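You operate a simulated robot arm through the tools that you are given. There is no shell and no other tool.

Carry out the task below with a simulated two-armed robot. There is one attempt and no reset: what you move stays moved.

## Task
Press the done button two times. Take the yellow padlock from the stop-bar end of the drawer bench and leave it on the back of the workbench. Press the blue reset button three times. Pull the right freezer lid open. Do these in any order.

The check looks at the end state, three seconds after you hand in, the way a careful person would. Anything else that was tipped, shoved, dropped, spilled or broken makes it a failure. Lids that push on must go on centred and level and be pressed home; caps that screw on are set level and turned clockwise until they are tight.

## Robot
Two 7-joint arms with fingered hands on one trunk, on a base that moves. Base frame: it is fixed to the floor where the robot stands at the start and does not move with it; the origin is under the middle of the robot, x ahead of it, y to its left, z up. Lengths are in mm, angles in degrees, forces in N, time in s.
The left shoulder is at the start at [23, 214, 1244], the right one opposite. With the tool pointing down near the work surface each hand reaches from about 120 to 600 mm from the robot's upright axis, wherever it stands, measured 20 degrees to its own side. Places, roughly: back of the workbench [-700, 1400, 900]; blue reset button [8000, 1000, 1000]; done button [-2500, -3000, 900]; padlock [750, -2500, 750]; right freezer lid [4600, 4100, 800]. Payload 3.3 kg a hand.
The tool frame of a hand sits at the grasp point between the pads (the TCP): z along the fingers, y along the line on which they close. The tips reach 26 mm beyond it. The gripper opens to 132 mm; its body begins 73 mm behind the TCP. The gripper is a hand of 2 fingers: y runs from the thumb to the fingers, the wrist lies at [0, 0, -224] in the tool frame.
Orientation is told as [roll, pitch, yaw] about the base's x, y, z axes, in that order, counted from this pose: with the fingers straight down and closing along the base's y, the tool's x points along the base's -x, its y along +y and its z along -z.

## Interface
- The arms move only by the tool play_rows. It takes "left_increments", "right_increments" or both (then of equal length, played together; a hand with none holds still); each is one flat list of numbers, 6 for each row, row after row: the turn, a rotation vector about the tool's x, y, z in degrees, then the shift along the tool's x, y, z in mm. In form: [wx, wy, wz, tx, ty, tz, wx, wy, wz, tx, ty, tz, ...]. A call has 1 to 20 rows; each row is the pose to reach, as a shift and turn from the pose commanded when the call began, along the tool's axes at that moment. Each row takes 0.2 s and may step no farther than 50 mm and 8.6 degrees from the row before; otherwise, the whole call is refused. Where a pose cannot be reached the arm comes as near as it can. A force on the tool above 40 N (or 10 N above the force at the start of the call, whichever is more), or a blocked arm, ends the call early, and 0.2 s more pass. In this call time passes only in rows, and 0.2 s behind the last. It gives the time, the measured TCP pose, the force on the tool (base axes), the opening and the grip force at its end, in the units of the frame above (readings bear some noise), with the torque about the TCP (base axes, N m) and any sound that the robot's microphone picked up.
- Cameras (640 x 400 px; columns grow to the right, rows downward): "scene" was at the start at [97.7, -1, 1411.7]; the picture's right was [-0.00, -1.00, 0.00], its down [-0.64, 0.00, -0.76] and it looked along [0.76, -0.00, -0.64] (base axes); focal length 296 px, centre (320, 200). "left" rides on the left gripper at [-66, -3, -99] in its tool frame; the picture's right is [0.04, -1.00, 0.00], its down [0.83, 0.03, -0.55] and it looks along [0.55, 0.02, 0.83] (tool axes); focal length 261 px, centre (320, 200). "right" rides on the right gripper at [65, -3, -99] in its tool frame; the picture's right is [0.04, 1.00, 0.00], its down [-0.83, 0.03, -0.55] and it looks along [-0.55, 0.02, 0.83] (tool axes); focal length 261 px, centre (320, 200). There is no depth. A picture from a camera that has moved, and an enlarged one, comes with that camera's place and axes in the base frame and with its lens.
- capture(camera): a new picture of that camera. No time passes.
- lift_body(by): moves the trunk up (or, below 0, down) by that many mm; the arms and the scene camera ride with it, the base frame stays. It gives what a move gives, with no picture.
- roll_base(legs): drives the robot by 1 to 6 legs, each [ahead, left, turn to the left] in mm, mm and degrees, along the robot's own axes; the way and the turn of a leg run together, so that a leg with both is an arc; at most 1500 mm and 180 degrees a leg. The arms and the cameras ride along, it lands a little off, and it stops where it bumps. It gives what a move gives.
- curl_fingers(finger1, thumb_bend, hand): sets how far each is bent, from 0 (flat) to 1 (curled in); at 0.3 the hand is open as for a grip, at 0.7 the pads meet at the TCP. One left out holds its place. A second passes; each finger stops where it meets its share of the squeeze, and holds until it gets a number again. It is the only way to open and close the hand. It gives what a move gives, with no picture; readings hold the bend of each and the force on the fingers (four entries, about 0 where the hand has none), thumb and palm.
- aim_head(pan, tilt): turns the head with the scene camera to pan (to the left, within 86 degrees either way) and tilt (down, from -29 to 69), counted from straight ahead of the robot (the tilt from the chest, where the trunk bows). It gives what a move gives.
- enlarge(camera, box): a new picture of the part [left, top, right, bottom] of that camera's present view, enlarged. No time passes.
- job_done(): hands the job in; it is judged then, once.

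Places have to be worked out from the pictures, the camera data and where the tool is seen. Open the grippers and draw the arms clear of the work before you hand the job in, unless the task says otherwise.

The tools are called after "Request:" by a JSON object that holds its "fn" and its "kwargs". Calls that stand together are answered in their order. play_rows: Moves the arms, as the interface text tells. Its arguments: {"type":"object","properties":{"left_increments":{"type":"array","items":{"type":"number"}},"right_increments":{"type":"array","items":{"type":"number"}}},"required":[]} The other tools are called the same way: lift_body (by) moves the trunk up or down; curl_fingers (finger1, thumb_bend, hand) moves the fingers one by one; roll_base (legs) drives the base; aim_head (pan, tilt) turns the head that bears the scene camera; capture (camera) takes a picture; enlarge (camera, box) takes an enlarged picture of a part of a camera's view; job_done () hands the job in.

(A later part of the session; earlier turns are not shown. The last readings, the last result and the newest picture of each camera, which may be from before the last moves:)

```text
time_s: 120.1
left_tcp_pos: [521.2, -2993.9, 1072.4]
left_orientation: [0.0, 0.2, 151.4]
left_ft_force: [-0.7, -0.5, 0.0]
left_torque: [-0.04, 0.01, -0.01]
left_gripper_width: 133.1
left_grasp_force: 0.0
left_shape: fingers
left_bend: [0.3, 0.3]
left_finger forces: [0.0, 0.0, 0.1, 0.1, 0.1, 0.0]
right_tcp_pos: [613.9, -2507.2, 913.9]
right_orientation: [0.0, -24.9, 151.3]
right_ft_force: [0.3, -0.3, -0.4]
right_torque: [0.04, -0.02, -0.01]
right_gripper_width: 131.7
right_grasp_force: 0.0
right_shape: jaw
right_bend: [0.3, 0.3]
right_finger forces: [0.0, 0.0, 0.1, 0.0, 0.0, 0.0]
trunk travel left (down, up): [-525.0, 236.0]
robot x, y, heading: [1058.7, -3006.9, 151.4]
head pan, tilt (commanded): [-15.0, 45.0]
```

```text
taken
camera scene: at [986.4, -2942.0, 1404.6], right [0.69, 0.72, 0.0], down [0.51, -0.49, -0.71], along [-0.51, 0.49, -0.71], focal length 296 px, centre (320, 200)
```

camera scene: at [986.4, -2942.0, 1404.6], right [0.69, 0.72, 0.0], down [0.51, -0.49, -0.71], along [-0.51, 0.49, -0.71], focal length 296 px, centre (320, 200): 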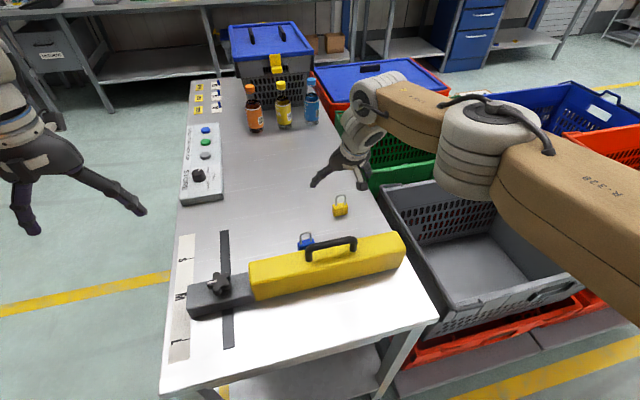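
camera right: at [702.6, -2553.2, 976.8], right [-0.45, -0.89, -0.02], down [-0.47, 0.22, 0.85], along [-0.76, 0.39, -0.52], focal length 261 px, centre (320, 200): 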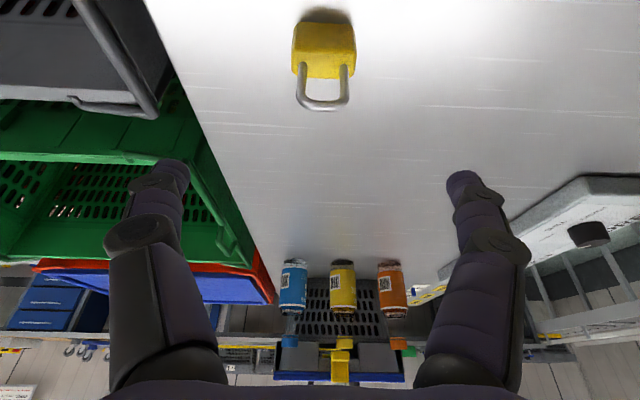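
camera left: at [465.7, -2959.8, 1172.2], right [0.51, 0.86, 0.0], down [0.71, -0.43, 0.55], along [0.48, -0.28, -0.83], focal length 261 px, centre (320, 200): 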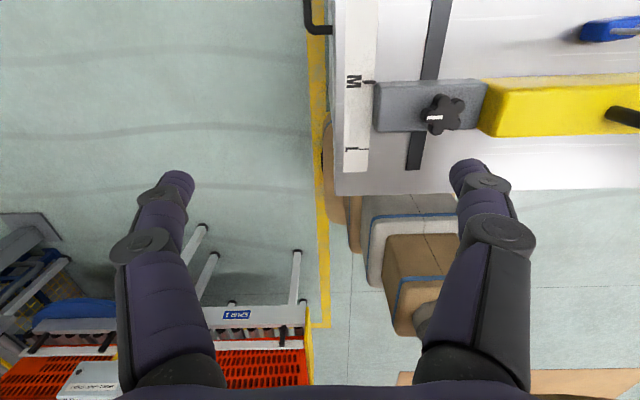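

The padlock is centred under the tool to within a couple of mm. I descend straight down 105 mm so the pads straddle the body.

Request:
{"fn": "play_rows", "kwargs": {"right_increments": [0, 0, 0, 16.9, -1, 36.2, 0, 0, 0, 31.7, 0, 68, 0, 0, 0, 40.1, 1, 86.1, 0, 0, 0, 43.1, 1, 92.4, 0, 0, 0, 44.4, 1, 95.1]}}

Request:
{"fn": "capture", "kwargs": {"camera": "right"}}

Request:
{"fn": "enlarge", "kwargs": {"camera": "scene", "box": [280, 130, 440, 250]}}

```text
time_s: 121.3
left_tcp_pos: [522.7, -2993.3, 1073.7]
left_orientation: [0.0, 0.1, 151.4]
left_ft_force: [-0.7, 0.1, 0.4]
left_torque: [-0.04, 0.04, 0.01]
left_gripper_width: 133.3
left_grasp_force: 0.0
left_shape: fingers
left_bend: [0.3, 0.3]
left_finger forces: [0.1, 0.1, 0.0, 0.1, 0.0, 0.0]
right_tcp_pos: [620.9, -2516.1, 814.5]
right_orientation: [0.0, -25.0, 151.4]
right_ft_force: [0.9, -0.2, 0.5]
right_torque: [0.0, -0.01, 0.02]
right_gripper_width: 132.1
right_grasp_force: 0.0
right_shape: jaw
right_bend: [0.3, 0.3]
right_finger forces: [0.0, 0.0, 0.1, 0.1, 0.0, 0.0]
right hand out of reach, approached as far as the arm can: row 3, 4, 5
trunk travel left (down, up): [-525.0, 236.0]
robot x, y, heading: [1061.4, -3002.1, 151.5]
head pan, tilt (commanded): [-15.0, 45.0]
```

```text
taken
camera right: at [710.1, -2562.1, 877.0], right [-0.45, -0.9, -0.02], down [-0.47, 0.22, 0.85], along [-0.76, 0.39, -0.52], focal length 261 px, centre (320, 200)
```

right: 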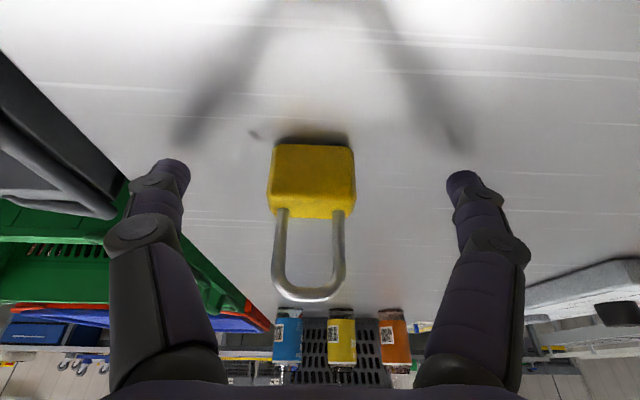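

```text
3.33 times, centred on (360, 190) of scene
camera zoom: at [986.5, -2942.2, 1404.6], right [0.69, 0.72, 0.0], down [0.51, -0.49, -0.71], along [-0.51, 0.49, -0.71], focal length 986 px, centre (187, 233)
```

zoom: 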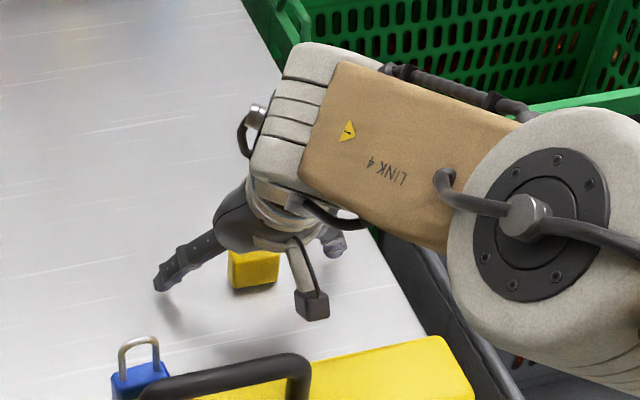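

The arm ran out of reach about 10 mm short: the body centre lies ~11 mm ahead of the TCP. There is ~40 mm of floor gap left at the bench, so I nudge the base forward 12 mm with the open fingers straddling the padlock.

Request:
{"fn": "roll_base", "kwargs": {"legs": [[12, 0, 0]]}}

Request:
{"fn": "capture", "kwargs": {"camera": "right"}}

```text
time_s: 122.0
left_tcp_pos: [512.5, -2986.6, 1072.3]
left_orientation: [0.1, 0.1, 151.4]
left_ft_force: [0.5, 0.2, 0.4]
left_torque: [-0.02, -0.01, -0.03]
left_gripper_width: 132.9
left_grasp_force: 0.0
left_shape: fingers
left_bend: [0.3, 0.3]
left_finger forces: [0.0, 0.0, 0.1, 0.0, 0.0, 0.0]
right_tcp_pos: [609.6, -2508.5, 813.9]
right_orientation: [0.0, -25.0, 151.3]
right_ft_force: [0.6, 0.2, 0.0]
right_torque: [0.03, -0.02, 0.05]
right_gripper_width: 132.2
right_grasp_force: 0.0
right_shape: jaw
right_bend: [0.3, 0.3]
right_finger forces: [0.1, 0.0, 0.0, 0.0, 0.0, 0.0]
trunk travel left (down, up): [-525.0, 236.0]
robot x, y, heading: [1047.1, -2996.7, 151.3]
head pan, tilt (commanded): [-15.0, 45.0]
```

```text
taken
camera right: at [699.2, -2555.9, 876.6], right [-0.45, -0.89, -0.02], down [-0.47, 0.22, 0.85], along [-0.76, 0.39, -0.52], focal length 261 px, centre (320, 200)
```

right: 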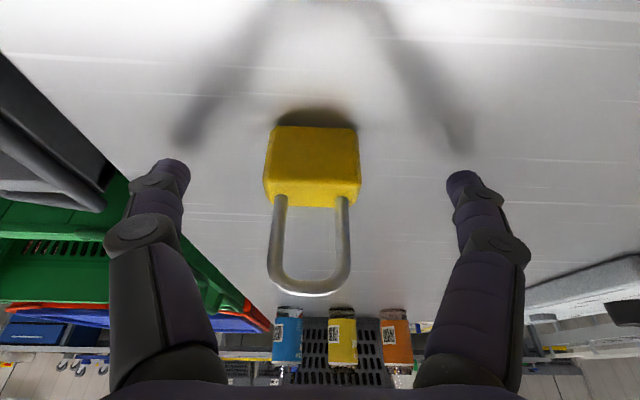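

Now the body is centred fore-aft; it sits ~4 mm to the tool's -y side. I shift by that and lower about 5 mm before closing.

Request:
{"fn": "play_rows", "kwargs": {"right_increments": [0, 0, 0, 1, -2, 2, 0, 0, 0, 2.1, -4, 4.5]}}

Request:
{"fn": "capture", "kwargs": {"camera": "right"}}

```text
time_s: 122.6
left_tcp_pos: [513.3, -2987.4, 1073.2]
left_orientation: [0.0, 0.0, 151.3]
left_ft_force: [-0.4, -0.6, 0.3]
left_torque: [-0.02, 0.01, -0.02]
left_gripper_width: 133.3
left_grasp_force: 0.2
left_shape: fingers
left_bend: [0.3, 0.3]
left_finger forces: [0.0, 0.0, 0.1, 0.0, 0.0, 0.0]
right_tcp_pos: [613.5, -2507.2, 809.7]
right_orientation: [0.2, -25.0, 151.3]
right_ft_force: [-0.2, 0.0, -0.2]
right_torque: [-0.01, 0.01, -0.03]
right_gripper_width: 132.0
right_grasp_force: 0.1
right_shape: jaw
right_bend: [0.3, 0.3]
right_finger forces: [0.1, 0.0, 0.0, 0.0, 0.1, 0.1]
trunk travel left (down, up): [-525.0, 236.0]
robot x, y, heading: [1056.0, -2998.6, 151.5]
head pan, tilt (commanded): [-15.0, 45.0]
```

```text
taken
camera right: at [702.9, -2553.7, 872.6], right [-0.45, -0.89, -0.01], down [-0.47, 0.22, 0.85], along [-0.76, 0.39, -0.52], focal length 261 px, centre (320, 200)
```

right: 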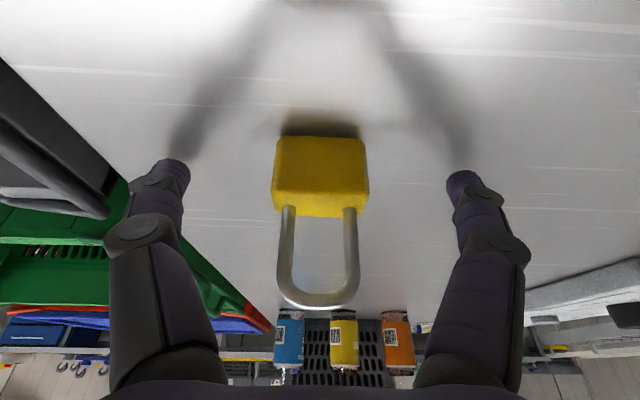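

Body is centred between the fingers and about level with them. I close the right hand on it.

Request:
{"fn": "curl_fingers", "kwargs": {"hand": "right", "finger1": 0.7, "thumb_bend": 0.7}}

Request:
{"fn": "capture", "kwargs": {"camera": "right"}}

```text
time_s: 123.6
left_tcp_pos: [512.2, -2987.9, 1072.6]
left_orientation: [0.1, 0.1, 151.4]
left_ft_force: [-0.6, -0.3, 0.2]
left_torque: [0.01, 0.01, 0.0]
left_gripper_width: 133.2
left_grasp_force: 0.1
left_shape: fingers
left_bend: [0.3, 0.3]
left_finger forces: [0.0, 0.1, 0.0, 0.0, 0.0, 0.0]
right_tcp_pos: [613.8, -2508.1, 808.1]
right_orientation: [0.2, -25.1, 151.3]
right_ft_force: [-0.4, 1.2, -0.1]
right_torque: [0.01, 0.0, 0.0]
right_gripper_width: 2.2
right_grasp_force: 0.0
right_shape: fingers
right_bend: [0.7, 0.7]
right_finger forces: [0.0, 0.0, 0.0, 0.0, 0.0, 0.0]
trunk travel left (down, up): [-525.0, 236.0]
robot x, y, heading: [1051.9, -2996.5, 151.4]
head pan, tilt (commanded): [-15.0, 45.0]
```

```text
taken
camera right: at [702.8, -2553.4, 872.7], right [-0.45, -0.89, -0.01], down [-0.47, 0.22, 0.85], along [-0.76, 0.39, -0.52], focal length 261 px, centre (320, 200)
```

right: 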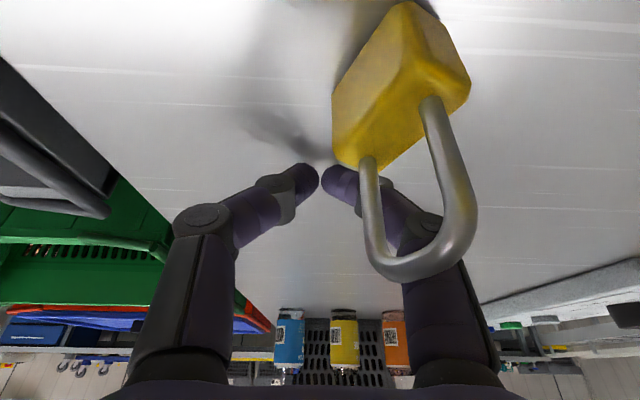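

The padlock slipped out toward the robot side and turned, though it seems to be still standing. I check from the scene camera before moving anything.

Request:
{"fn": "enlarge", "kwargs": {"camera": "scene", "box": [300, 150, 400, 250]}}

Request:
{"fn": "capture", "kwargs": {"camera": "left"}}

```text
4.00 times, centred on (350, 200) of scene
camera zoom: at [976.4, -2936.3, 1404.6], right [0.69, 0.72, 0.0], down [0.51, -0.49, -0.71], along [-0.51, 0.49, -0.71], focal length 1184 px, centre (200, 200)
```

zoom: 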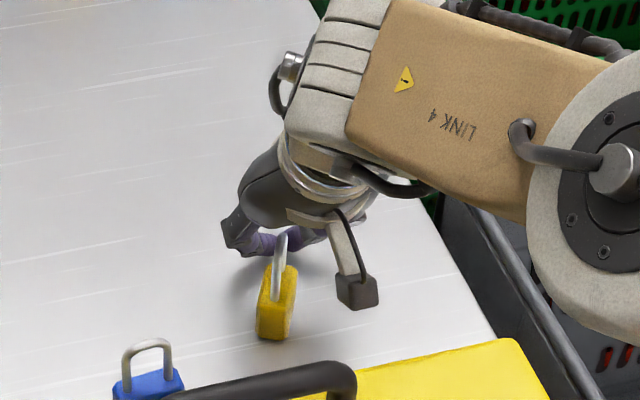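

```text
taken
camera left: at [456.5, -2954.7, 1172.9], right [0.51, 0.86, 0.0], down [0.71, -0.43, 0.55], along [0.47, -0.28, -0.83], focal length 261 px, centre (320, 200)
```

left: 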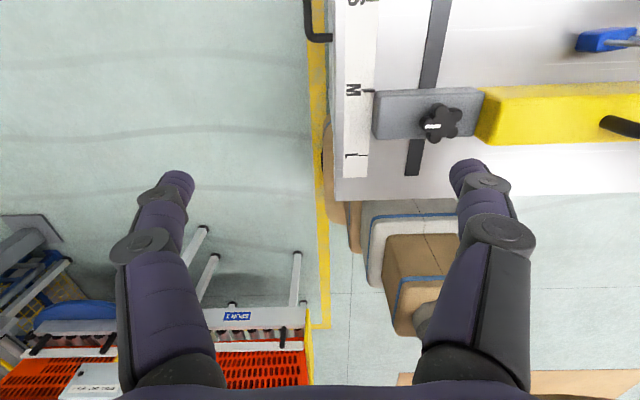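

The padlock stands upright, turned, about 50 mm nearer to me at roughly [653, -2560]. I lift the closed hand straight up away from it and reassess from above.

Request:
{"fn": "play_rows", "kwargs": {"right_increments": [0, 0, 0, -4.2, 0, -9.1, 0, 0, 0, -12.7, 0, -27.2, 0, 0, 0, -27, 0, -58, 0, 0, 0, -42.3, 0, -90.6, 0, 0, 0, -55, 0, -118]}}

Request:
{"fn": "capture", "kwargs": {"camera": "right"}}

Request:
{"fn": "enlarge", "kwargs": {"camera": "scene", "box": [290, 170, 410, 270]}}

```text
time_s: 124.8
left_tcp_pos: [512.4, -2987.7, 1072.8]
left_orientation: [0.0, 0.0, 151.4]
left_ft_force: [-0.1, 0.4, -0.1]
left_torque: [0.0, -0.02, 0.01]
left_gripper_width: 133.3
left_grasp_force: 0.1
left_shape: fingers
left_bend: [0.3, 0.3]
left_finger forces: [0.0, 0.0, 0.0, 0.1, 0.0, 0.1]
right_tcp_pos: [614.1, -2509.5, 937.6]
right_orientation: [0.0, -25.0, 151.4]
right_ft_force: [0.2, -0.3, 0.0]
right_torque: [-0.02, 0.04, -0.01]
right_gripper_width: 2.0
right_grasp_force: 0.1
right_shape: fingers
right_bend: [0.7, 0.7]
right_finger forces: [0.0, 0.1, 0.0, 0.0, 0.0, 0.1]
trunk travel left (down, up): [-525.0, 236.0]
robot x, y, heading: [1050.9, -2995.4, 151.3]
head pan, tilt (commanded): [-15.0, 45.0]
```

```text
taken
camera right: at [702.9, -2555.5, 1000.8], right [-0.45, -0.9, -0.02], down [-0.47, 0.22, 0.85], along [-0.76, 0.39, -0.52], focal length 261 px, centre (320, 200)
```

right: 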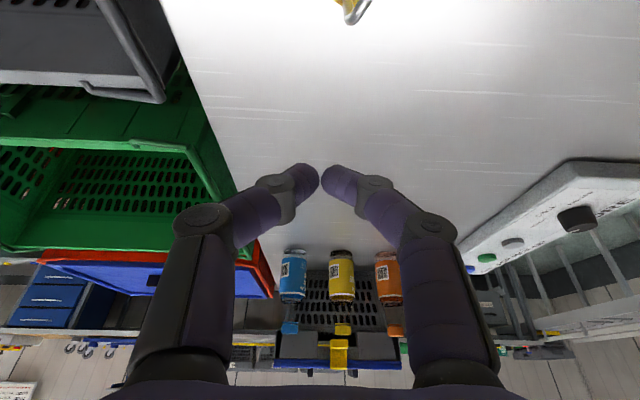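

```text
4.00 times, centred on (350, 220) of scene
camera zoom: at [976.6, -2936.5, 1404.6], right [0.69, 0.72, 0.0], down [0.51, -0.49, -0.71], along [-0.51, 0.49, -0.71], focal length 1184 px, centre (200, 120)
```

zoom: 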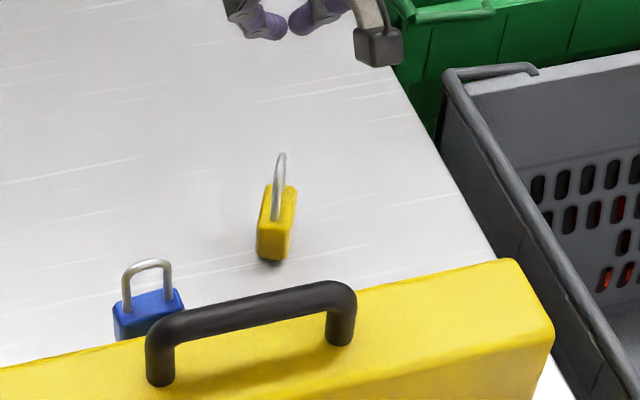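

The padlock stands upright, now narrow side toward me. I pull the hand back and up to vertical so the wrist camera can see it from above.

Request:
{"fn": "play_rows", "kwargs": {"right_increments": [0, 6.25, 0, 20, 6, -38, 0, 12.5, 0, 50, 12, -72, 0, 18.75, 0, 77, 18, -104, 0, 25, 0, 102, 24, -136]}}

Request:
{"fn": "curl_fingers", "kwargs": {"hand": "right", "finger1": 0.3, "thumb_bend": 0.3}}

Request:
{"fn": "capture", "kwargs": {"camera": "right"}}

Request:
{"fn": "enlarge", "kwargs": {"camera": "right", "box": [240, 70, 400, 170]}}

```text
time_s: 125.8
left_tcp_pos: [513.5, -2987.3, 1074.3]
left_orientation: [-0.1, 0.0, 151.4]
left_ft_force: [-0.1, -0.1, -0.8]
left_torque: [-0.02, 0.0, 0.01]
left_gripper_width: 132.9
left_grasp_force: 0.1
left_shape: fingers
left_bend: [0.3, 0.3]
left_finger forces: [0.0, 0.1, 0.1, 0.0, 0.1, 0.0]
right_tcp_pos: [737.4, -2601.1, 1019.8]
right_orientation: [-0.1, 0.2, 151.3]
right_ft_force: [0.5, -0.6, 0.5]
right_torque: [-0.01, 0.03, 0.02]
right_gripper_width: 1.6
right_grasp_force: 0.0
right_shape: fingers
right_bend: [0.7, 0.7]
right_finger forces: [0.0, 0.0, 0.0, 0.0, 0.1, 0.0]
trunk travel left (down, up): [-525.0, 236.0]
robot x, y, heading: [1051.2, -2995.7, 151.5]
head pan, tilt (commanded): [-15.0, 45.0]
```

```text
time_s: 126.8
left_tcp_pos: [512.8, -2986.7, 1071.8]
left_orientation: [-0.1, -0.1, 151.5]
left_ft_force: [0.1, -0.3, 0.3]
left_torque: [0.01, -0.01, 0.01]
left_gripper_width: 133.2
left_grasp_force: 0.1
left_shape: fingers
left_bend: [0.3, 0.3]
left_finger forces: [0.0, 0.0, 0.0, 0.0, 0.1, 0.1]
right_tcp_pos: [736.5, -2599.8, 1018.9]
right_orientation: [0.0, 0.0, 151.3]
right_ft_force: [0.2, -0.2, -0.5]
right_torque: [0.01, 0.01, 0.0]
right_gripper_width: 133.1
right_grasp_force: 0.1
right_shape: fingers
right_bend: [0.3, 0.3]
right_finger forces: [0.0, 0.0, 0.0, 0.1, 0.0, 0.0]
trunk travel left (down, up): [-525.0, 236.0]
robot x, y, heading: [1052.2, -3001.3, 151.2]
head pan, tilt (commanded): [-15.0, 45.0]
```

```text
taken
camera right: at [793.8, -2628.9, 1119.3], right [-0.44, -0.9, 0.0], down [-0.75, 0.37, 0.55], along [-0.5, 0.24, -0.83], focal length 261 px, centre (320, 200)
```

right: 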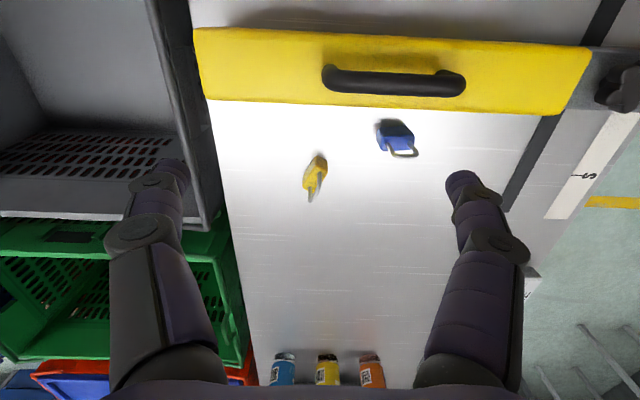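

```text
4.00 times, centred on (320, 120) of right
camera zoom: at [793.8, -2628.9, 1119.3], right [-0.44, -0.9, 0.0], down [-0.75, 0.37, 0.55], along [-0.5, 0.24, -0.83], focal length 1043 px, centre (320, 520)
```

zoom: 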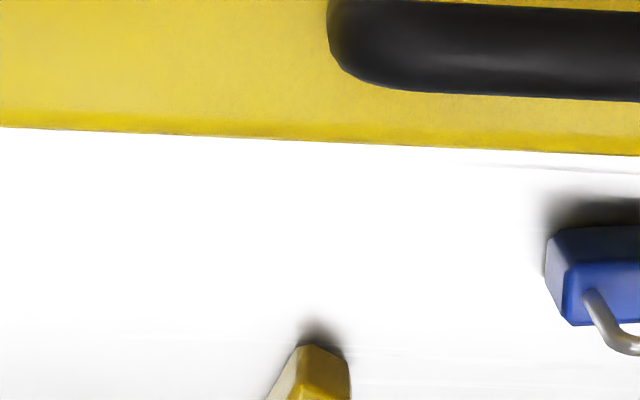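

I zoom in on the two padlocks to get the yellow one's new heading and check that the blue one is undisturbed.

Request:
{"fn": "enlarge", "kwargs": {"camera": "right", "box": [280, 110, 440, 210]}}

```text
4.00 times, centred on (360, 160) of right
camera zoom: at [793.8, -2628.9, 1119.3], right [-0.44, -0.9, 0.0], down [-0.75, 0.37, 0.55], along [-0.5, 0.24, -0.83], focal length 1043 px, centre (160, 360)
```

zoom: 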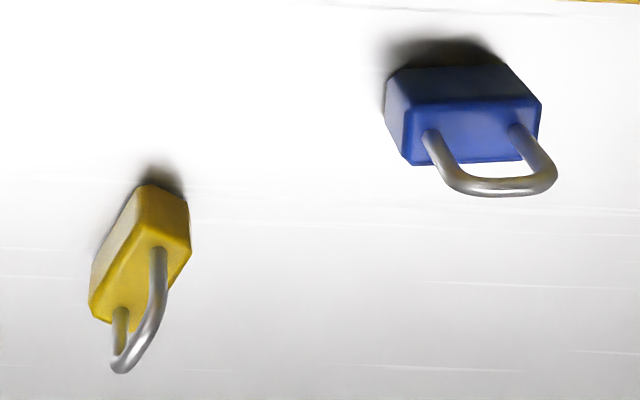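

The yellow padlock's broad faces now run forward and 27.5° to the right, its centre about 108 mm forward of the TCP. I move above it with the hand turned 27.5° and tilted 20°, to grip across its 19 mm thickness.

Request:
{"fn": "play_rows", "kwargs": {"right_increments": [0.96, -3.92, 5.44, -20, -0.4, 0, 1.92, -7.84, 10.89, -45, -0.8, 0, 2.88, -11.77, 16.33, -70, -1.2, 20, 3.84, -15.69, 21.78, -95, -1.6, 50, 4.8, -19.61, 27.22, -104.5, -1.9, 90, 4.8, -19.61, 27.22, -104.5, -1.9, 130]}}

Request:
{"fn": "capture", "kwargs": {"camera": "right"}}

Request:
{"fn": "enlarge", "kwargs": {"camera": "scene", "box": [280, 130, 420, 260]}}

```text
time_s: 128.2
left_tcp_pos: [512.7, -2987.8, 1073.1]
left_orientation: [0.0, 0.1, 151.4]
left_ft_force: [-0.1, -0.2, -0.3]
left_torque: [-0.01, -0.01, -0.01]
left_gripper_width: 132.9
left_grasp_force: 0.1
left_shape: fingers
left_bend: [0.3, 0.3]
left_finger forces: [0.0, 0.0, 0.1, 0.0, 0.0, 0.0]
right_tcp_pos: [642.1, -2548.0, 888.7]
right_orientation: [0.1, -20.1, 123.8]
right_ft_force: [-0.5, -0.2, -0.3]
right_torque: [-0.01, 0.0, 0.02]
right_gripper_width: 133.1
right_grasp_force: 0.1
right_shape: fingers
right_bend: [0.3, 0.3]
right_finger forces: [0.1, 0.1, 0.0, 0.1, 0.1, 0.0]
trunk travel left (down, up): [-525.0, 236.0]
robot x, y, heading: [1047.2, -3002.4, 151.3]
head pan, tilt (commanded): [-15.0, 45.0]
```

```text
taken
camera right: at [696.2, -2625.6, 960.4], right [-0.81, -0.59, -0.01], down [-0.36, 0.47, 0.81], along [-0.47, 0.66, -0.59], focal length 261 px, centre (320, 200)
```

right: 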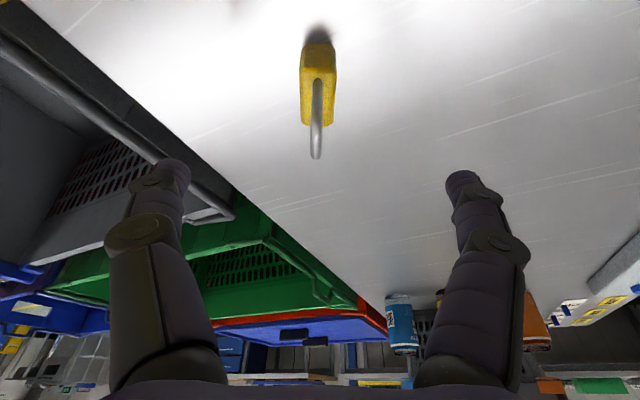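

```text
3.08 times, centred on (350, 195) of scene
camera zoom: at [976.0, -2936.3, 1404.6], right [0.69, 0.72, 0.0], down [0.51, -0.49, -0.71], along [-0.51, 0.49, -0.71], focal length 910 px, centre (228, 215)
```

zoom: 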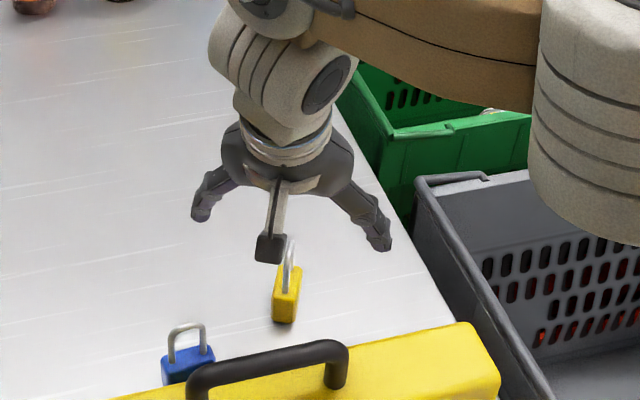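

The padlock is now edge-on between the fingers and well aligned (offsets within ~4 mm). I descend about 82 mm with small corrections.

Request:
{"fn": "play_rows", "kwargs": {"right_increments": [0, 0, 0, 15, -1.5, 36, 0, 0, 0, 24, -3, 58, 0, 0, 0, 29, -3, 69, 0, 0, 0, 31.7, -3, 75.4]}}

Request:
{"fn": "capture", "kwargs": {"camera": "right"}}

```text
time_s: 129.2
left_tcp_pos: [512.2, -2988.0, 1072.7]
left_orientation: [0.0, 0.0, 151.5]
left_ft_force: [-1.1, -1.1, -0.4]
left_torque: [0.04, 0.02, 0.0]
left_gripper_width: 133.0
left_grasp_force: 0.1
left_shape: fingers
left_bend: [0.3, 0.3]
left_finger forces: [0.1, 0.1, 0.0, 0.1, 0.0, 0.0]
right_tcp_pos: [647.8, -2548.6, 808.0]
right_orientation: [0.0, -20.0, 123.9]
right_ft_force: [0.0, 0.3, 0.5]
right_torque: [0.02, 0.0, -0.03]
right_gripper_width: 132.8
right_grasp_force: 0.0
right_shape: fingers
right_bend: [0.3, 0.3]
right_finger forces: [0.0, 0.0, 0.0, 0.0, 0.1, 0.0]
trunk travel left (down, up): [-525.0, 236.0]
robot x, y, heading: [1051.1, -3000.5, 151.4]
head pan, tilt (commanded): [-15.0, 45.0]
```

```text
taken
camera right: at [701.1, -2626.3, 880.1], right [-0.81, -0.59, -0.01], down [-0.36, 0.47, 0.8], along [-0.47, 0.65, -0.59], focal length 261 px, centre (320, 200)
```

right: 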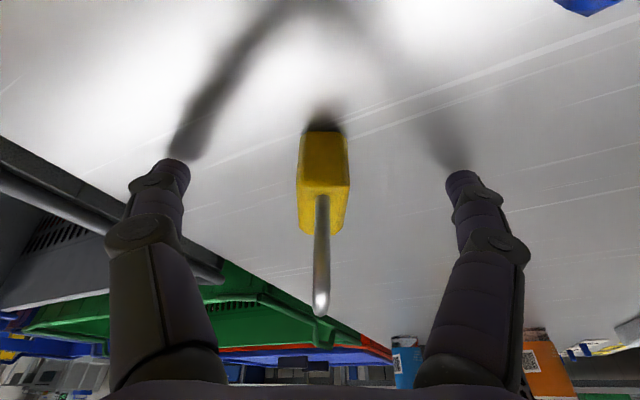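

Body spans the finger line symmetrically. I close the right hand.

Request:
{"fn": "curl_fingers", "kwargs": {"hand": "right", "finger1": 0.7, "thumb_bend": 0.7}}

Request:
{"fn": "capture", "kwargs": {"camera": "right"}}

```text
time_s: 130.2
left_tcp_pos: [513.1, -2988.6, 1072.8]
left_orientation: [0.0, 0.0, 151.4]
left_ft_force: [0.0, 0.0, -0.7]
left_torque: [0.01, 0.0, -0.03]
left_gripper_width: 133.1
left_grasp_force: 0.0
left_shape: fingers
left_bend: [0.3, 0.3]
left_finger forces: [0.1, 0.0, 0.0, 0.1, 0.0, 0.0]
right_tcp_pos: [645.9, -2550.2, 809.9]
right_orientation: [0.2, -20.1, 123.9]
right_ft_force: [1.8, -0.6, 8.0]
right_torque: [0.02, -0.06, 0.0]
right_gripper_width: 18.7
right_grasp_force: 11.0
right_shape: fingers
right_bend: [0.66, 0.67]
right_finger forces: [12.3, 0.0, 0.1, 0.1, 10.3, 0.0]
trunk travel left (down, up): [-525.0, 236.0]
robot x, y, heading: [1050.0, -2996.9, 151.5]
head pan, tilt (commanded): [-15.0, 45.0]
```

```text
taken
camera right: at [701.4, -2626.7, 880.8], right [-0.81, -0.59, -0.01], down [-0.36, 0.47, 0.81], along [-0.47, 0.66, -0.59], focal length 261 px, centre (320, 200)
```

right: 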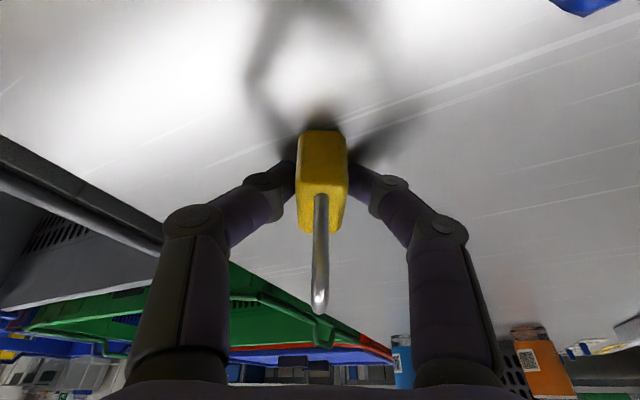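

Gripped: 18.7 mm opening with 11 N. I lift straight up and check that it stays in the fingers.

Request:
{"fn": "play_rows", "kwargs": {"right_increments": [0, 0, 0, -3.4, 0, -9.4, 0, 0, 0, -10.3, 0, -28.2, 0, 0, 0, -20.5, 0, -56.4, 0, 0, 0, -34.2, 0, -94, 0, 0, 0, -51.3, 0, -141]}}

Request:
{"fn": "capture", "kwargs": {"camera": "right"}}

Request:
{"fn": "capture", "kwargs": {"camera": "scene"}}

```text
time_s: 131.4
left_tcp_pos: [513.1, -2987.8, 1073.0]
left_orientation: [0.0, 0.0, 151.5]
left_ft_force: [0.4, -0.9, 0.0]
left_torque: [0.03, 0.0, 0.04]
left_gripper_width: 132.8
left_grasp_force: 0.1
left_shape: fingers
left_bend: [0.3, 0.3]
left_finger forces: [0.0, 0.1, 0.0, 0.0, 0.0, 0.0]
right_tcp_pos: [647.8, -2548.6, 959.7]
right_orientation: [0.1, -20.1, 123.8]
right_ft_force: [0.0, -0.2, -0.4]
right_torque: [0.04, -0.04, 0.03]
right_gripper_width: 19.0
right_grasp_force: 5.6
right_shape: fingers
right_bend: [0.64, 0.67]
right_finger forces: [5.6, 0.0, 0.0, 0.0, 5.5, 0.1]
trunk travel left (down, up): [-525.0, 236.0]
robot x, y, heading: [1048.2, -2997.4, 151.2]
head pan, tilt (commanded): [-15.0, 45.0]
```

```text
taken
camera right: at [701.5, -2627.1, 1031.9], right [-0.81, -0.59, -0.01], down [-0.36, 0.47, 0.8], along [-0.47, 0.66, -0.59], focal length 261 px, centre (320, 200)
```

right: 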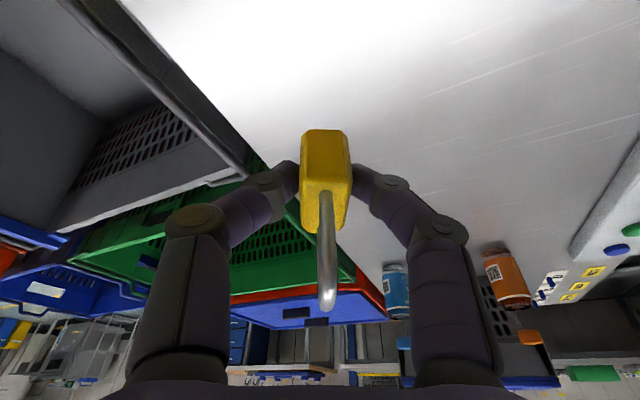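

```text
taken
camera scene: at [976.5, -2937.4, 1404.7], right [0.69, 0.72, 0.0], down [0.51, -0.49, -0.71], along [-0.51, 0.49, -0.71], focal length 296 px, centre (320, 200)
```

scene: 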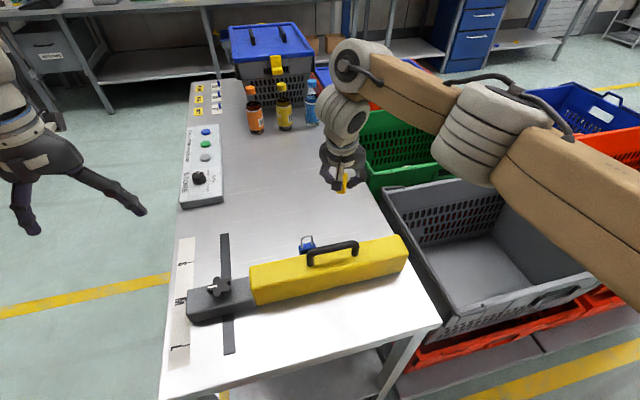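

The padlock is held firmly. I draw the hand back and up to the carrying pose beside the body.

Request:
{"fn": "play_rows", "kwargs": {"right_increments": [-0.96, 3.92, -5.44, 25.4, -6.4, -35.9, -1.92, 7.84, -10.89, 50.8, -12.8, -71.7, -2.88, 11.77, -16.33, 76.2, -19.2, -107.6, -3.84, 15.69, -21.78, 101.6, -25.6, -143.4, -4.8, 19.61, -27.22, 127, -32, -179.3]}}

Request:
{"fn": "capture", "kwargs": {"camera": "right"}}

```text
time_s: 132.6
left_tcp_pos: [512.7, -2987.6, 1073.2]
left_orientation: [0.1, 0.0, 151.3]
left_ft_force: [0.1, 0.6, -0.8]
left_torque: [-0.01, 0.01, -0.03]
left_gripper_width: 133.0
left_grasp_force: 0.0
left_shape: fingers
left_bend: [0.3, 0.3]
left_finger forces: [0.0, 0.1, 0.0, 0.0, 0.1, 0.1]
right_tcp_pos: [774.5, -2683.0, 1082.4]
right_orientation: [-0.1, 0.1, 151.4]
right_ft_force: [0.0, 0.2, -1.1]
right_torque: [0.02, -0.01, 0.0]
right_gripper_width: 18.2
right_grasp_force: 5.1
right_shape: fingers
right_bend: [0.64, 0.68]
right_finger forces: [5.0, 0.0, 0.0, 0.1, 5.0, 0.0]
trunk travel left (down, up): [-525.0, 236.0]
robot x, y, heading: [1049.9, -2998.1, 151.7]
head pan, tilt (commanded): [-15.0, 45.0]
```

```text
taken
camera right: at [832.7, -2712.8, 1182.7], right [-0.44, -0.9, 0.0], down [-0.75, 0.37, 0.55], along [-0.5, 0.24, -0.83], focal length 261 px, centre (320, 200)
```

right: 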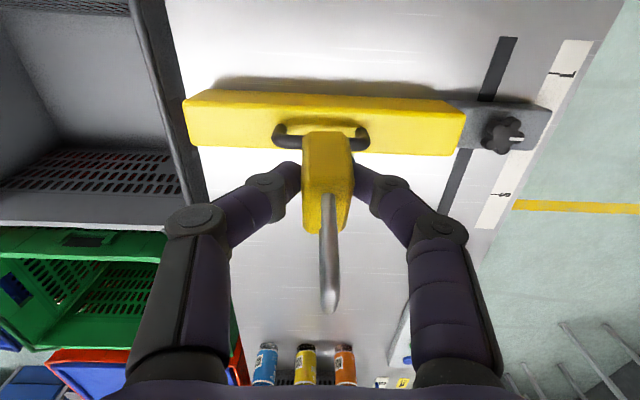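

Padlock secured. I back away from the bench and look along the hall (to my right) to check the route toward the workbench.

Request:
{"fn": "roll_base", "kwargs": {"legs": [[-150, 0, 0]]}}

Request:
{"fn": "aim_head", "kwargs": {"pan": -86, "tilt": 20}}

Request:
{"fn": "capture", "kwargs": {"camera": "scene"}}

Request:
{"fn": "aim_head", "kwargs": {"pan": -40, "tilt": 20}}

Request:
{"fn": "capture", "kwargs": {"camera": "scene"}}

```text
time_s: 134.0
left_tcp_pos: [645.8, -3061.3, 1073.8]
left_orientation: [0.0, 0.0, 151.6]
left_ft_force: [-0.7, -0.4, 0.7]
left_torque: [0.01, 0.01, 0.01]
left_gripper_width: 132.8
left_grasp_force: 0.0
left_shape: fingers
left_bend: [0.3, 0.3]
left_finger forces: [0.0, 0.0, 0.0, 0.0, 0.0, 0.0]
right_tcp_pos: [905.5, -2756.7, 1083.4]
right_orientation: [0.0, -0.1, 151.5]
right_ft_force: [0.1, 0.2, -0.2]
right_torque: [0.02, 0.01, -0.02]
right_gripper_width: 18.2
right_grasp_force: 5.0
right_shape: fingers
right_bend: [0.64, 0.68]
right_finger forces: [5.0, 0.1, 0.0, 0.1, 5.0, 0.0]
trunk travel left (down, up): [-525.0, 236.0]
robot x, y, heading: [1182.9, -3072.9, 151.4]
head pan, tilt (commanded): [-15.0, 45.0]
```

```text
time_s: 135.4
left_tcp_pos: [645.1, -3061.6, 1073.8]
left_orientation: [-0.1, 0.1, 151.6]
left_ft_force: [0.1, -0.6, -0.3]
left_torque: [0.05, 0.04, -0.01]
left_gripper_width: 133.2
left_grasp_force: 0.1
left_shape: fingers
left_bend: [0.3, 0.3]
left_finger forces: [0.0, 0.0, 0.0, 0.0, 0.1, 0.0]
right_tcp_pos: [904.2, -2757.0, 1081.9]
right_orientation: [0.1, 0.0, 151.6]
right_ft_force: [0.3, -0.2, -1.2]
right_torque: [-0.02, 0.01, 0.03]
right_gripper_width: 18.2
right_grasp_force: 5.0
right_shape: fingers
right_bend: [0.64, 0.68]
right_finger forces: [5.0, 0.0, 0.0, 0.0, 4.9, 0.1]
trunk travel left (down, up): [-525.0, 236.0]
robot x, y, heading: [1181.7, -3070.7, 151.6]
head pan, tilt (commanded): [-85.9, 20.0]
```

```text
taken
camera scene: at [1205.8, -2979.1, 1443.3], right [0.91, -0.41, 0.0], down [-0.14, -0.31, -0.94], along [0.39, 0.86, -0.34], focal length 296 px, centre (320, 200)
```

scene: 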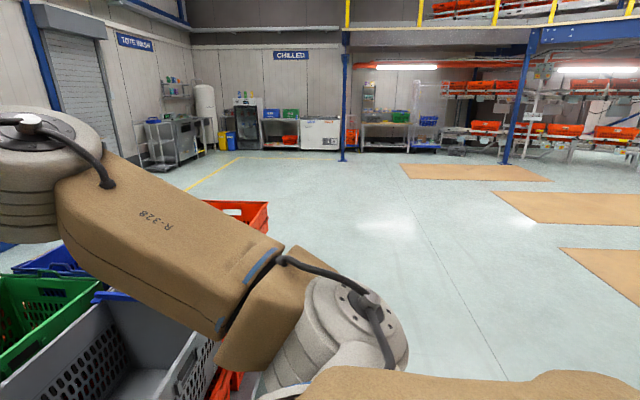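

```text
time_s: 136.6
left_tcp_pos: [644.3, -3061.2, 1073.6]
left_orientation: [0.0, 0.1, 151.6]
left_ft_force: [-0.2, -0.8, 0.1]
left_torque: [-0.01, -0.01, 0.02]
left_gripper_width: 132.9
left_grasp_force: 0.2
left_shape: fingers
left_bend: [0.3, 0.3]
left_finger forces: [0.1, 0.0, 0.0, 0.1, 0.0, 0.0]
right_tcp_pos: [905.9, -2756.6, 1082.5]
right_orientation: [0.1, 0.1, 151.7]
right_ft_force: [-0.7, -0.5, -0.3]
right_torque: [0.01, 0.0, 0.0]
right_gripper_width: 18.3
right_grasp_force: 5.3
right_shape: fingers
right_bend: [0.64, 0.68]
right_finger forces: [4.9, 0.0, 0.0, 0.0, 5.0, 0.0]
trunk travel left (down, up): [-525.0, 236.0]
robot x, y, heading: [1181.2, -3075.3, 151.6]
head pan, tilt (commanded): [-40.0, 20.0]
```

```text
taken
camera scene: at [1133.3, -2977.4, 1443.3], right [0.93, 0.37, 0.0], down [0.13, -0.32, -0.94], along [-0.35, 0.87, -0.34], focal length 296 px, centre (320, 200)
```

scene: 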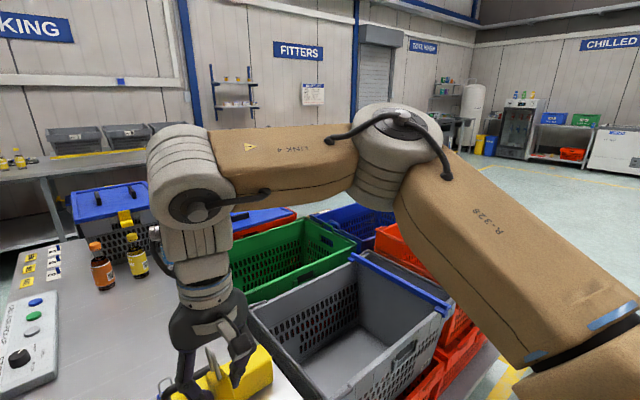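

The floor along the hall is open beyond the totes. I back off a bit more, turn right and drive along it, then turn to face the workbench.

Request:
{"fn": "roll_base", "kwargs": {"legs": [[-100, 0, 0], [0, 0, -90], [1300, 0, 0], [1000, 0, 0], [0, 0, 90]]}}

Request:
{"fn": "aim_head", "kwargs": {"pan": 0, "tilt": 20}}

Request:
{"fn": "capture", "kwargs": {"camera": "scene"}}

Request:
{"fn": "aim_head", "kwargs": {"pan": 25, "tilt": 20}}

Request:
{"fn": "capture", "kwargs": {"camera": "scene"}}

```text
time_s: 156.2
left_tcp_pos: [1821.0, -1055.3, 1073.7]
left_orientation: [0.1, 0.1, 149.8]
left_ft_force: [-0.3, 0.2, 0.3]
left_torque: [-0.03, -0.02, -0.01]
left_gripper_width: 133.2
left_grasp_force: 0.1
left_shape: fingers
left_bend: [0.3, 0.3]
left_finger forces: [0.1, 0.0, 0.1, 0.1, 0.0, 0.0]
right_tcp_pos: [2091.4, -759.6, 1082.7]
right_orientation: [-0.1, 0.0, 149.8]
right_ft_force: [0.5, -0.5, -1.4]
right_torque: [-0.03, 0.02, 0.0]
right_gripper_width: 18.4
right_grasp_force: 5.3
right_shape: fingers
right_bend: [0.64, 0.68]
right_finger forces: [5.1, 0.0, 0.1, 0.0, 4.8, 0.0]
trunk travel left (down, up): [-525.0, 236.0]
robot x, y, heading: [2360.1, -1085.9, 149.7]
head pan, tilt (commanded): [-40.0, 20.0]
```

```text
time_s: 157.3
left_tcp_pos: [1821.0, -1055.6, 1072.2]
left_orientation: [0.1, 0.1, 149.8]
left_ft_force: [1.0, -0.3, -0.4]
left_torque: [-0.03, -0.01, 0.01]
left_gripper_width: 132.9
left_grasp_force: 0.1
left_shape: fingers
left_bend: [0.3, 0.3]
left_finger forces: [0.0, 0.0, 0.1, 0.0, 0.0, 0.0]
right_tcp_pos: [2090.7, -760.2, 1082.6]
right_orientation: [0.0, 0.0, 149.7]
right_ft_force: [0.4, -0.2, -0.5]
right_torque: [0.01, -0.02, 0.0]
right_gripper_width: 18.1
right_grasp_force: 4.9
right_shape: fingers
right_bend: [0.64, 0.68]
right_finger forces: [5.0, 0.0, 0.0, 0.0, 5.0, 0.0]
trunk travel left (down, up): [-525.0, 236.0]
robot x, y, heading: [2358.5, -1079.4, 149.6]
head pan, tilt (commanded): [0.0, 20.0]
```

```text
taken
camera scene: at [2263.4, -1029.1, 1443.3], right [0.5, 0.86, 0.0], down [0.3, -0.17, -0.94], along [-0.81, 0.47, -0.34], focal length 296 px, centre (320, 200)
```

scene: 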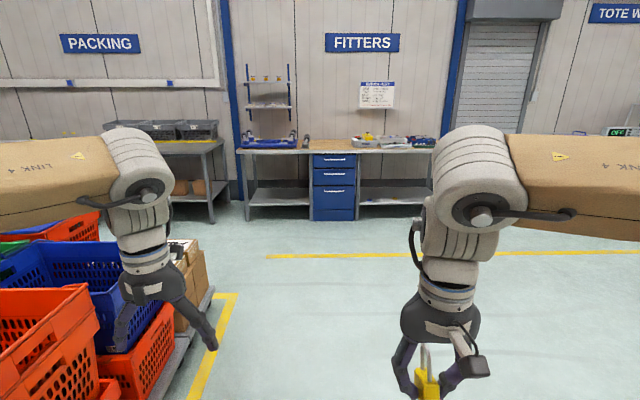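

```text
time_s: 158.2
left_tcp_pos: [1821.5, -1056.6, 1072.7]
left_orientation: [0.0, 0.1, 149.8]
left_ft_force: [0.0, -0.2, 0.2]
left_torque: [-0.01, 0.0, 0.04]
left_gripper_width: 133.1
left_grasp_force: 0.0
left_shape: fingers
left_bend: [0.3, 0.3]
left_finger forces: [0.0, 0.1, 0.0, 0.0, 0.1, 0.0]
right_tcp_pos: [2090.3, -759.5, 1082.1]
right_orientation: [0.1, 0.0, 149.8]
right_ft_force: [-0.6, 0.4, -1.4]
right_torque: [0.0, 0.01, 0.01]
right_gripper_width: 17.9
right_grasp_force: 5.0
right_shape: fingers
right_bend: [0.64, 0.68]
right_finger forces: [4.9, 0.0, 0.1, 0.1, 4.9, 0.1]
trunk travel left (down, up): [-525.0, 236.0]
robot x, y, heading: [2364.3, -1085.8, 149.9]
head pan, tilt (commanded): [25.0, 20.0]
```

```text
taken
camera scene: at [2251.1, -1067.5, 1443.3], right [0.09, 1.0, 0.0], down [0.34, -0.03, -0.94], along [-0.94, 0.09, -0.34], focal length 296 px, centre (320, 200)
```

scene: 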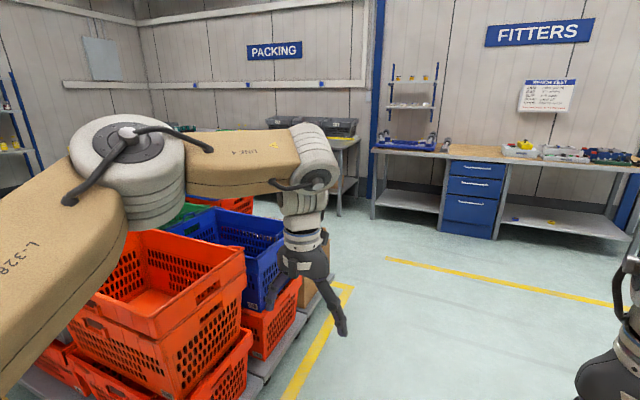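

The workbench (FITTERS) is in clear view: a lower shelf left and right of a blue drawer unit. I zoom in to see what's on top and where there is free space at the back.

Request:
{"fn": "aim_head", "kwargs": {"pan": 0, "tilt": 20}}

Request:
{"fn": "enlarge", "kwargs": {"camera": "scene", "box": [220, 60, 460, 230]}}

```text
time_s: 159.1
left_tcp_pos: [1821.6, -1057.1, 1072.4]
left_orientation: [0.1, 0.2, 149.8]
left_ft_force: [0.1, 0.7, 0.0]
left_torque: [0.04, 0.01, 0.0]
left_gripper_width: 133.0
left_grasp_force: 0.0
left_shape: fingers
left_bend: [0.3, 0.3]
left_finger forces: [0.1, 0.0, 0.0, 0.0, 0.1, 0.0]
right_tcp_pos: [2091.5, -759.9, 1082.0]
right_orientation: [0.0, 0.0, 149.8]
right_ft_force: [-0.3, 0.2, -0.3]
right_torque: [0.02, -0.02, 0.0]
right_gripper_width: 18.1
right_grasp_force: 4.4
right_shape: fingers
right_bend: [0.64, 0.68]
right_finger forces: [5.1, 0.1, 0.1, 0.0, 4.9, 0.0]
trunk travel left (down, up): [-525.0, 236.0]
robot x, y, heading: [2359.1, -1081.7, 149.7]
head pan, tilt (commanded): [0.0, 20.0]
```

```text
2.35 times, centred on (340, 145) of scene
camera zoom: at [2263.3, -1029.2, 1443.3], right [0.5, 0.86, 0.0], down [0.3, -0.17, -0.94], along [-0.81, 0.47, -0.34], focal length 696 px, centre (273, 329)
```

zoom: 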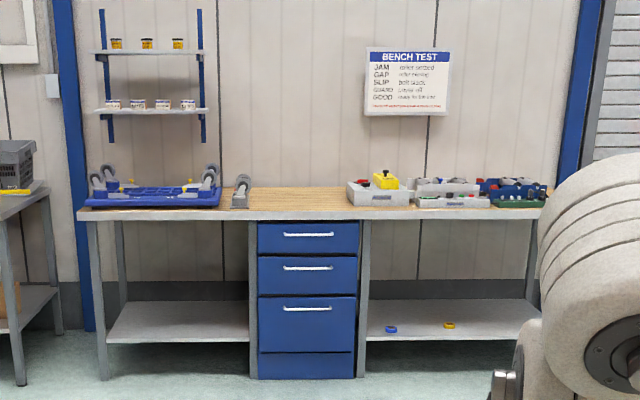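

There is free wood between the casters and the tester box, and the back edge lies near b≈1370. I correct heading, shift right 450 mm and drive up toward the bench, stopping well short.

Request:
{"fn": "roll_base", "kwargs": {"legs": [[0, -450, 1.6], [1300, 0, 0], [1250, 0, 0]]}}

Request:
{"fn": "aim_head", "kwargs": {"pan": 0, "tilt": 35}}

Request:
{"fn": "capture", "kwargs": {"camera": "scene"}}

```text
time_s: 174.0
left_tcp_pos: [-237.9, 546.1, 1072.7]
left_orientation: [0.0, 0.1, 151.9]
left_ft_force: [0.0, 0.2, -1.0]
left_torque: [-0.01, 0.01, -0.01]
left_gripper_width: 133.1
left_grasp_force: 0.1
left_shape: fingers
left_bend: [0.3, 0.3]
left_finger forces: [0.1, 0.1, 0.1, 0.0, 0.1, 0.0]
right_tcp_pos: [22.2, 851.6, 1082.2]
right_orientation: [0.1, 0.0, 151.9]
right_ft_force: [-0.2, 0.4, -0.4]
right_torque: [0.02, -0.02, 0.02]
right_gripper_width: 18.2
right_grasp_force: 5.2
right_shape: fingers
right_bend: [0.64, 0.68]
right_finger forces: [5.0, 0.0, 0.0, 0.0, 5.0, 0.1]
trunk travel left (down, up): [-525.0, 236.0]
robot x, y, heading: [299.2, 540.8, 152.3]
head pan, tilt (commanded): [0.0, 20.0]
```

```text
time_s: 174.8
left_tcp_pos: [-236.3, 546.2, 1072.5]
left_orientation: [-0.2, 0.2, 151.9]
left_ft_force: [-1.0, -0.7, 0.3]
left_torque: [-0.01, 0.03, 0.01]
left_gripper_width: 132.7
left_grasp_force: 0.1
left_shape: fingers
left_bend: [0.3, 0.3]
left_finger forces: [0.1, 0.1, 0.0, 0.0, 0.0, 0.0]
right_tcp_pos: [22.7, 851.4, 1081.1]
right_orientation: [0.0, -0.1, 151.9]
right_ft_force: [-0.4, 0.2, 0.1]
right_torque: [0.0, -0.01, -0.01]
right_gripper_width: 18.1
right_grasp_force: 5.4
right_shape: fingers
right_bend: [0.64, 0.68]
right_finger forces: [4.9, 0.0, 0.1, 0.0, 5.0, 0.0]
trunk travel left (down, up): [-525.0, 236.0]
robot x, y, heading: [300.2, 540.0, 151.9]
head pan, tilt (commanded): [0.0, 35.0]
```

```text
taken
camera scene: at [207.9, 587.0, 1419.5], right [0.47, 0.88, 0.0], down [0.51, -0.27, -0.82], along [-0.72, 0.39, -0.57], focal length 296 px, centre (320, 200)
```

scene: 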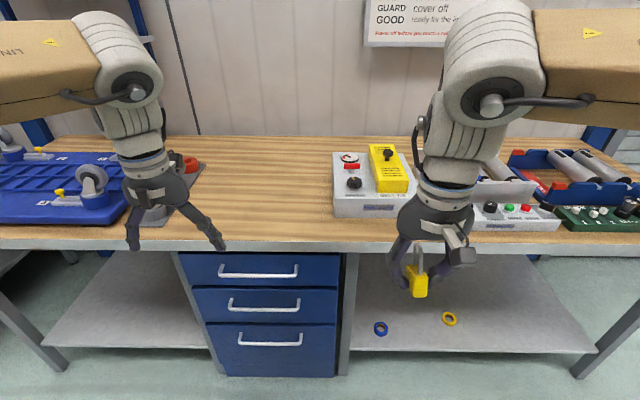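

The strip behind the tester box is hidden from here. I raise the trunk to look over the devices at the back of the bench.

Request:
{"fn": "lift_body", "kwargs": {"by": 230}}

Request:
{"fn": "aim_head", "kwargs": {"pan": -5, "tilt": 42}}

Request:
{"fn": "capture", "kwargs": {"camera": "scene"}}

Request:
{"fn": "capture", "kwargs": {"camera": "right"}}

```text
time_s: 177.2
left_tcp_pos: [-237.5, 546.0, 1302.7]
left_orientation: [0.1, 0.2, 151.9]
left_ft_force: [0.1, 0.2, -0.4]
left_torque: [-0.01, 0.06, 0.04]
left_gripper_width: 132.9
left_grasp_force: 0.0
left_shape: fingers
left_bend: [0.3, 0.3]
left_finger forces: [0.0, 0.0, 0.0, 0.1, 0.1, 0.1]
right_tcp_pos: [21.3, 852.8, 1312.1]
right_orientation: [0.1, 0.1, 151.9]
right_ft_force: [0.3, -0.3, -1.6]
right_torque: [0.0, 0.0, 0.01]
right_gripper_width: 18.4
right_grasp_force: 4.5
right_shape: fingers
right_bend: [0.64, 0.68]
right_finger forces: [5.0, 0.0, 0.0, 0.0, 5.0, 0.1]
trunk travel left (down, up): [-755.0, 6.0]
robot x, y, heading: [297.9, 536.2, 152.0]
head pan, tilt (commanded): [0.0, 35.0]
```

```text
time_s: 177.8
left_tcp_pos: [-237.5, 545.5, 1301.9]
left_orientation: [0.0, 0.2, 151.9]
left_ft_force: [0.5, 0.6, 0.2]
left_torque: [0.02, 0.03, -0.01]
left_gripper_width: 133.3
left_grasp_force: 0.1
left_shape: fingers
left_bend: [0.3, 0.3]
left_finger forces: [0.0, 0.0, 0.1, 0.0, 0.1, 0.0]
right_tcp_pos: [20.6, 852.4, 1311.7]
right_orientation: [0.2, 0.0, 151.8]
right_ft_force: [0.5, 0.5, -0.9]
right_torque: [0.0, 0.0, -0.01]
right_gripper_width: 18.2
right_grasp_force: 5.3
right_shape: fingers
right_bend: [0.64, 0.68]
right_finger forces: [5.1, 0.0, 0.0, 0.0, 5.0, 0.0]
trunk travel left (down, up): [-755.0, 6.0]
robot x, y, heading: [301.5, 538.1, 152.0]
head pan, tilt (commanded): [-5.0, 42.0]
```

```text
taken
camera scene: at [219.6, 588.9, 1639.1], right [0.55, 0.84, 0.0], down [0.56, -0.36, -0.74], along [-0.62, 0.41, -0.67], focal length 296 px, centre (320, 200)
```

scene: 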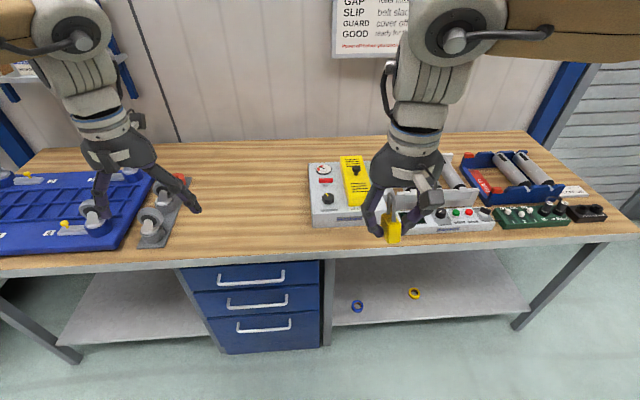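

```text
taken
camera right: at [79.4, 824.1, 1412.1], right [-0.43, -0.9, 0.0], down [-0.75, 0.36, 0.55], along [-0.5, 0.24, -0.83], focal length 261 px, centre (320, 200)
```

right: 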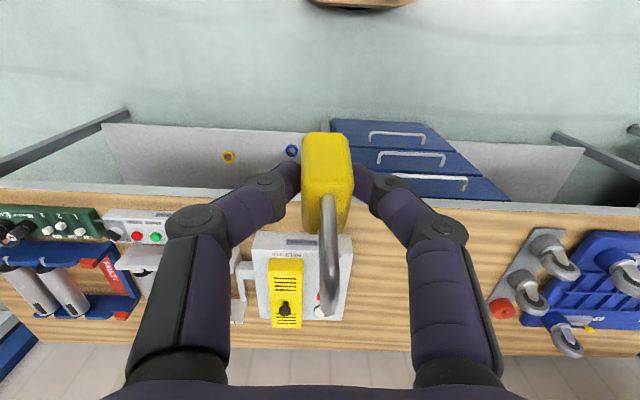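

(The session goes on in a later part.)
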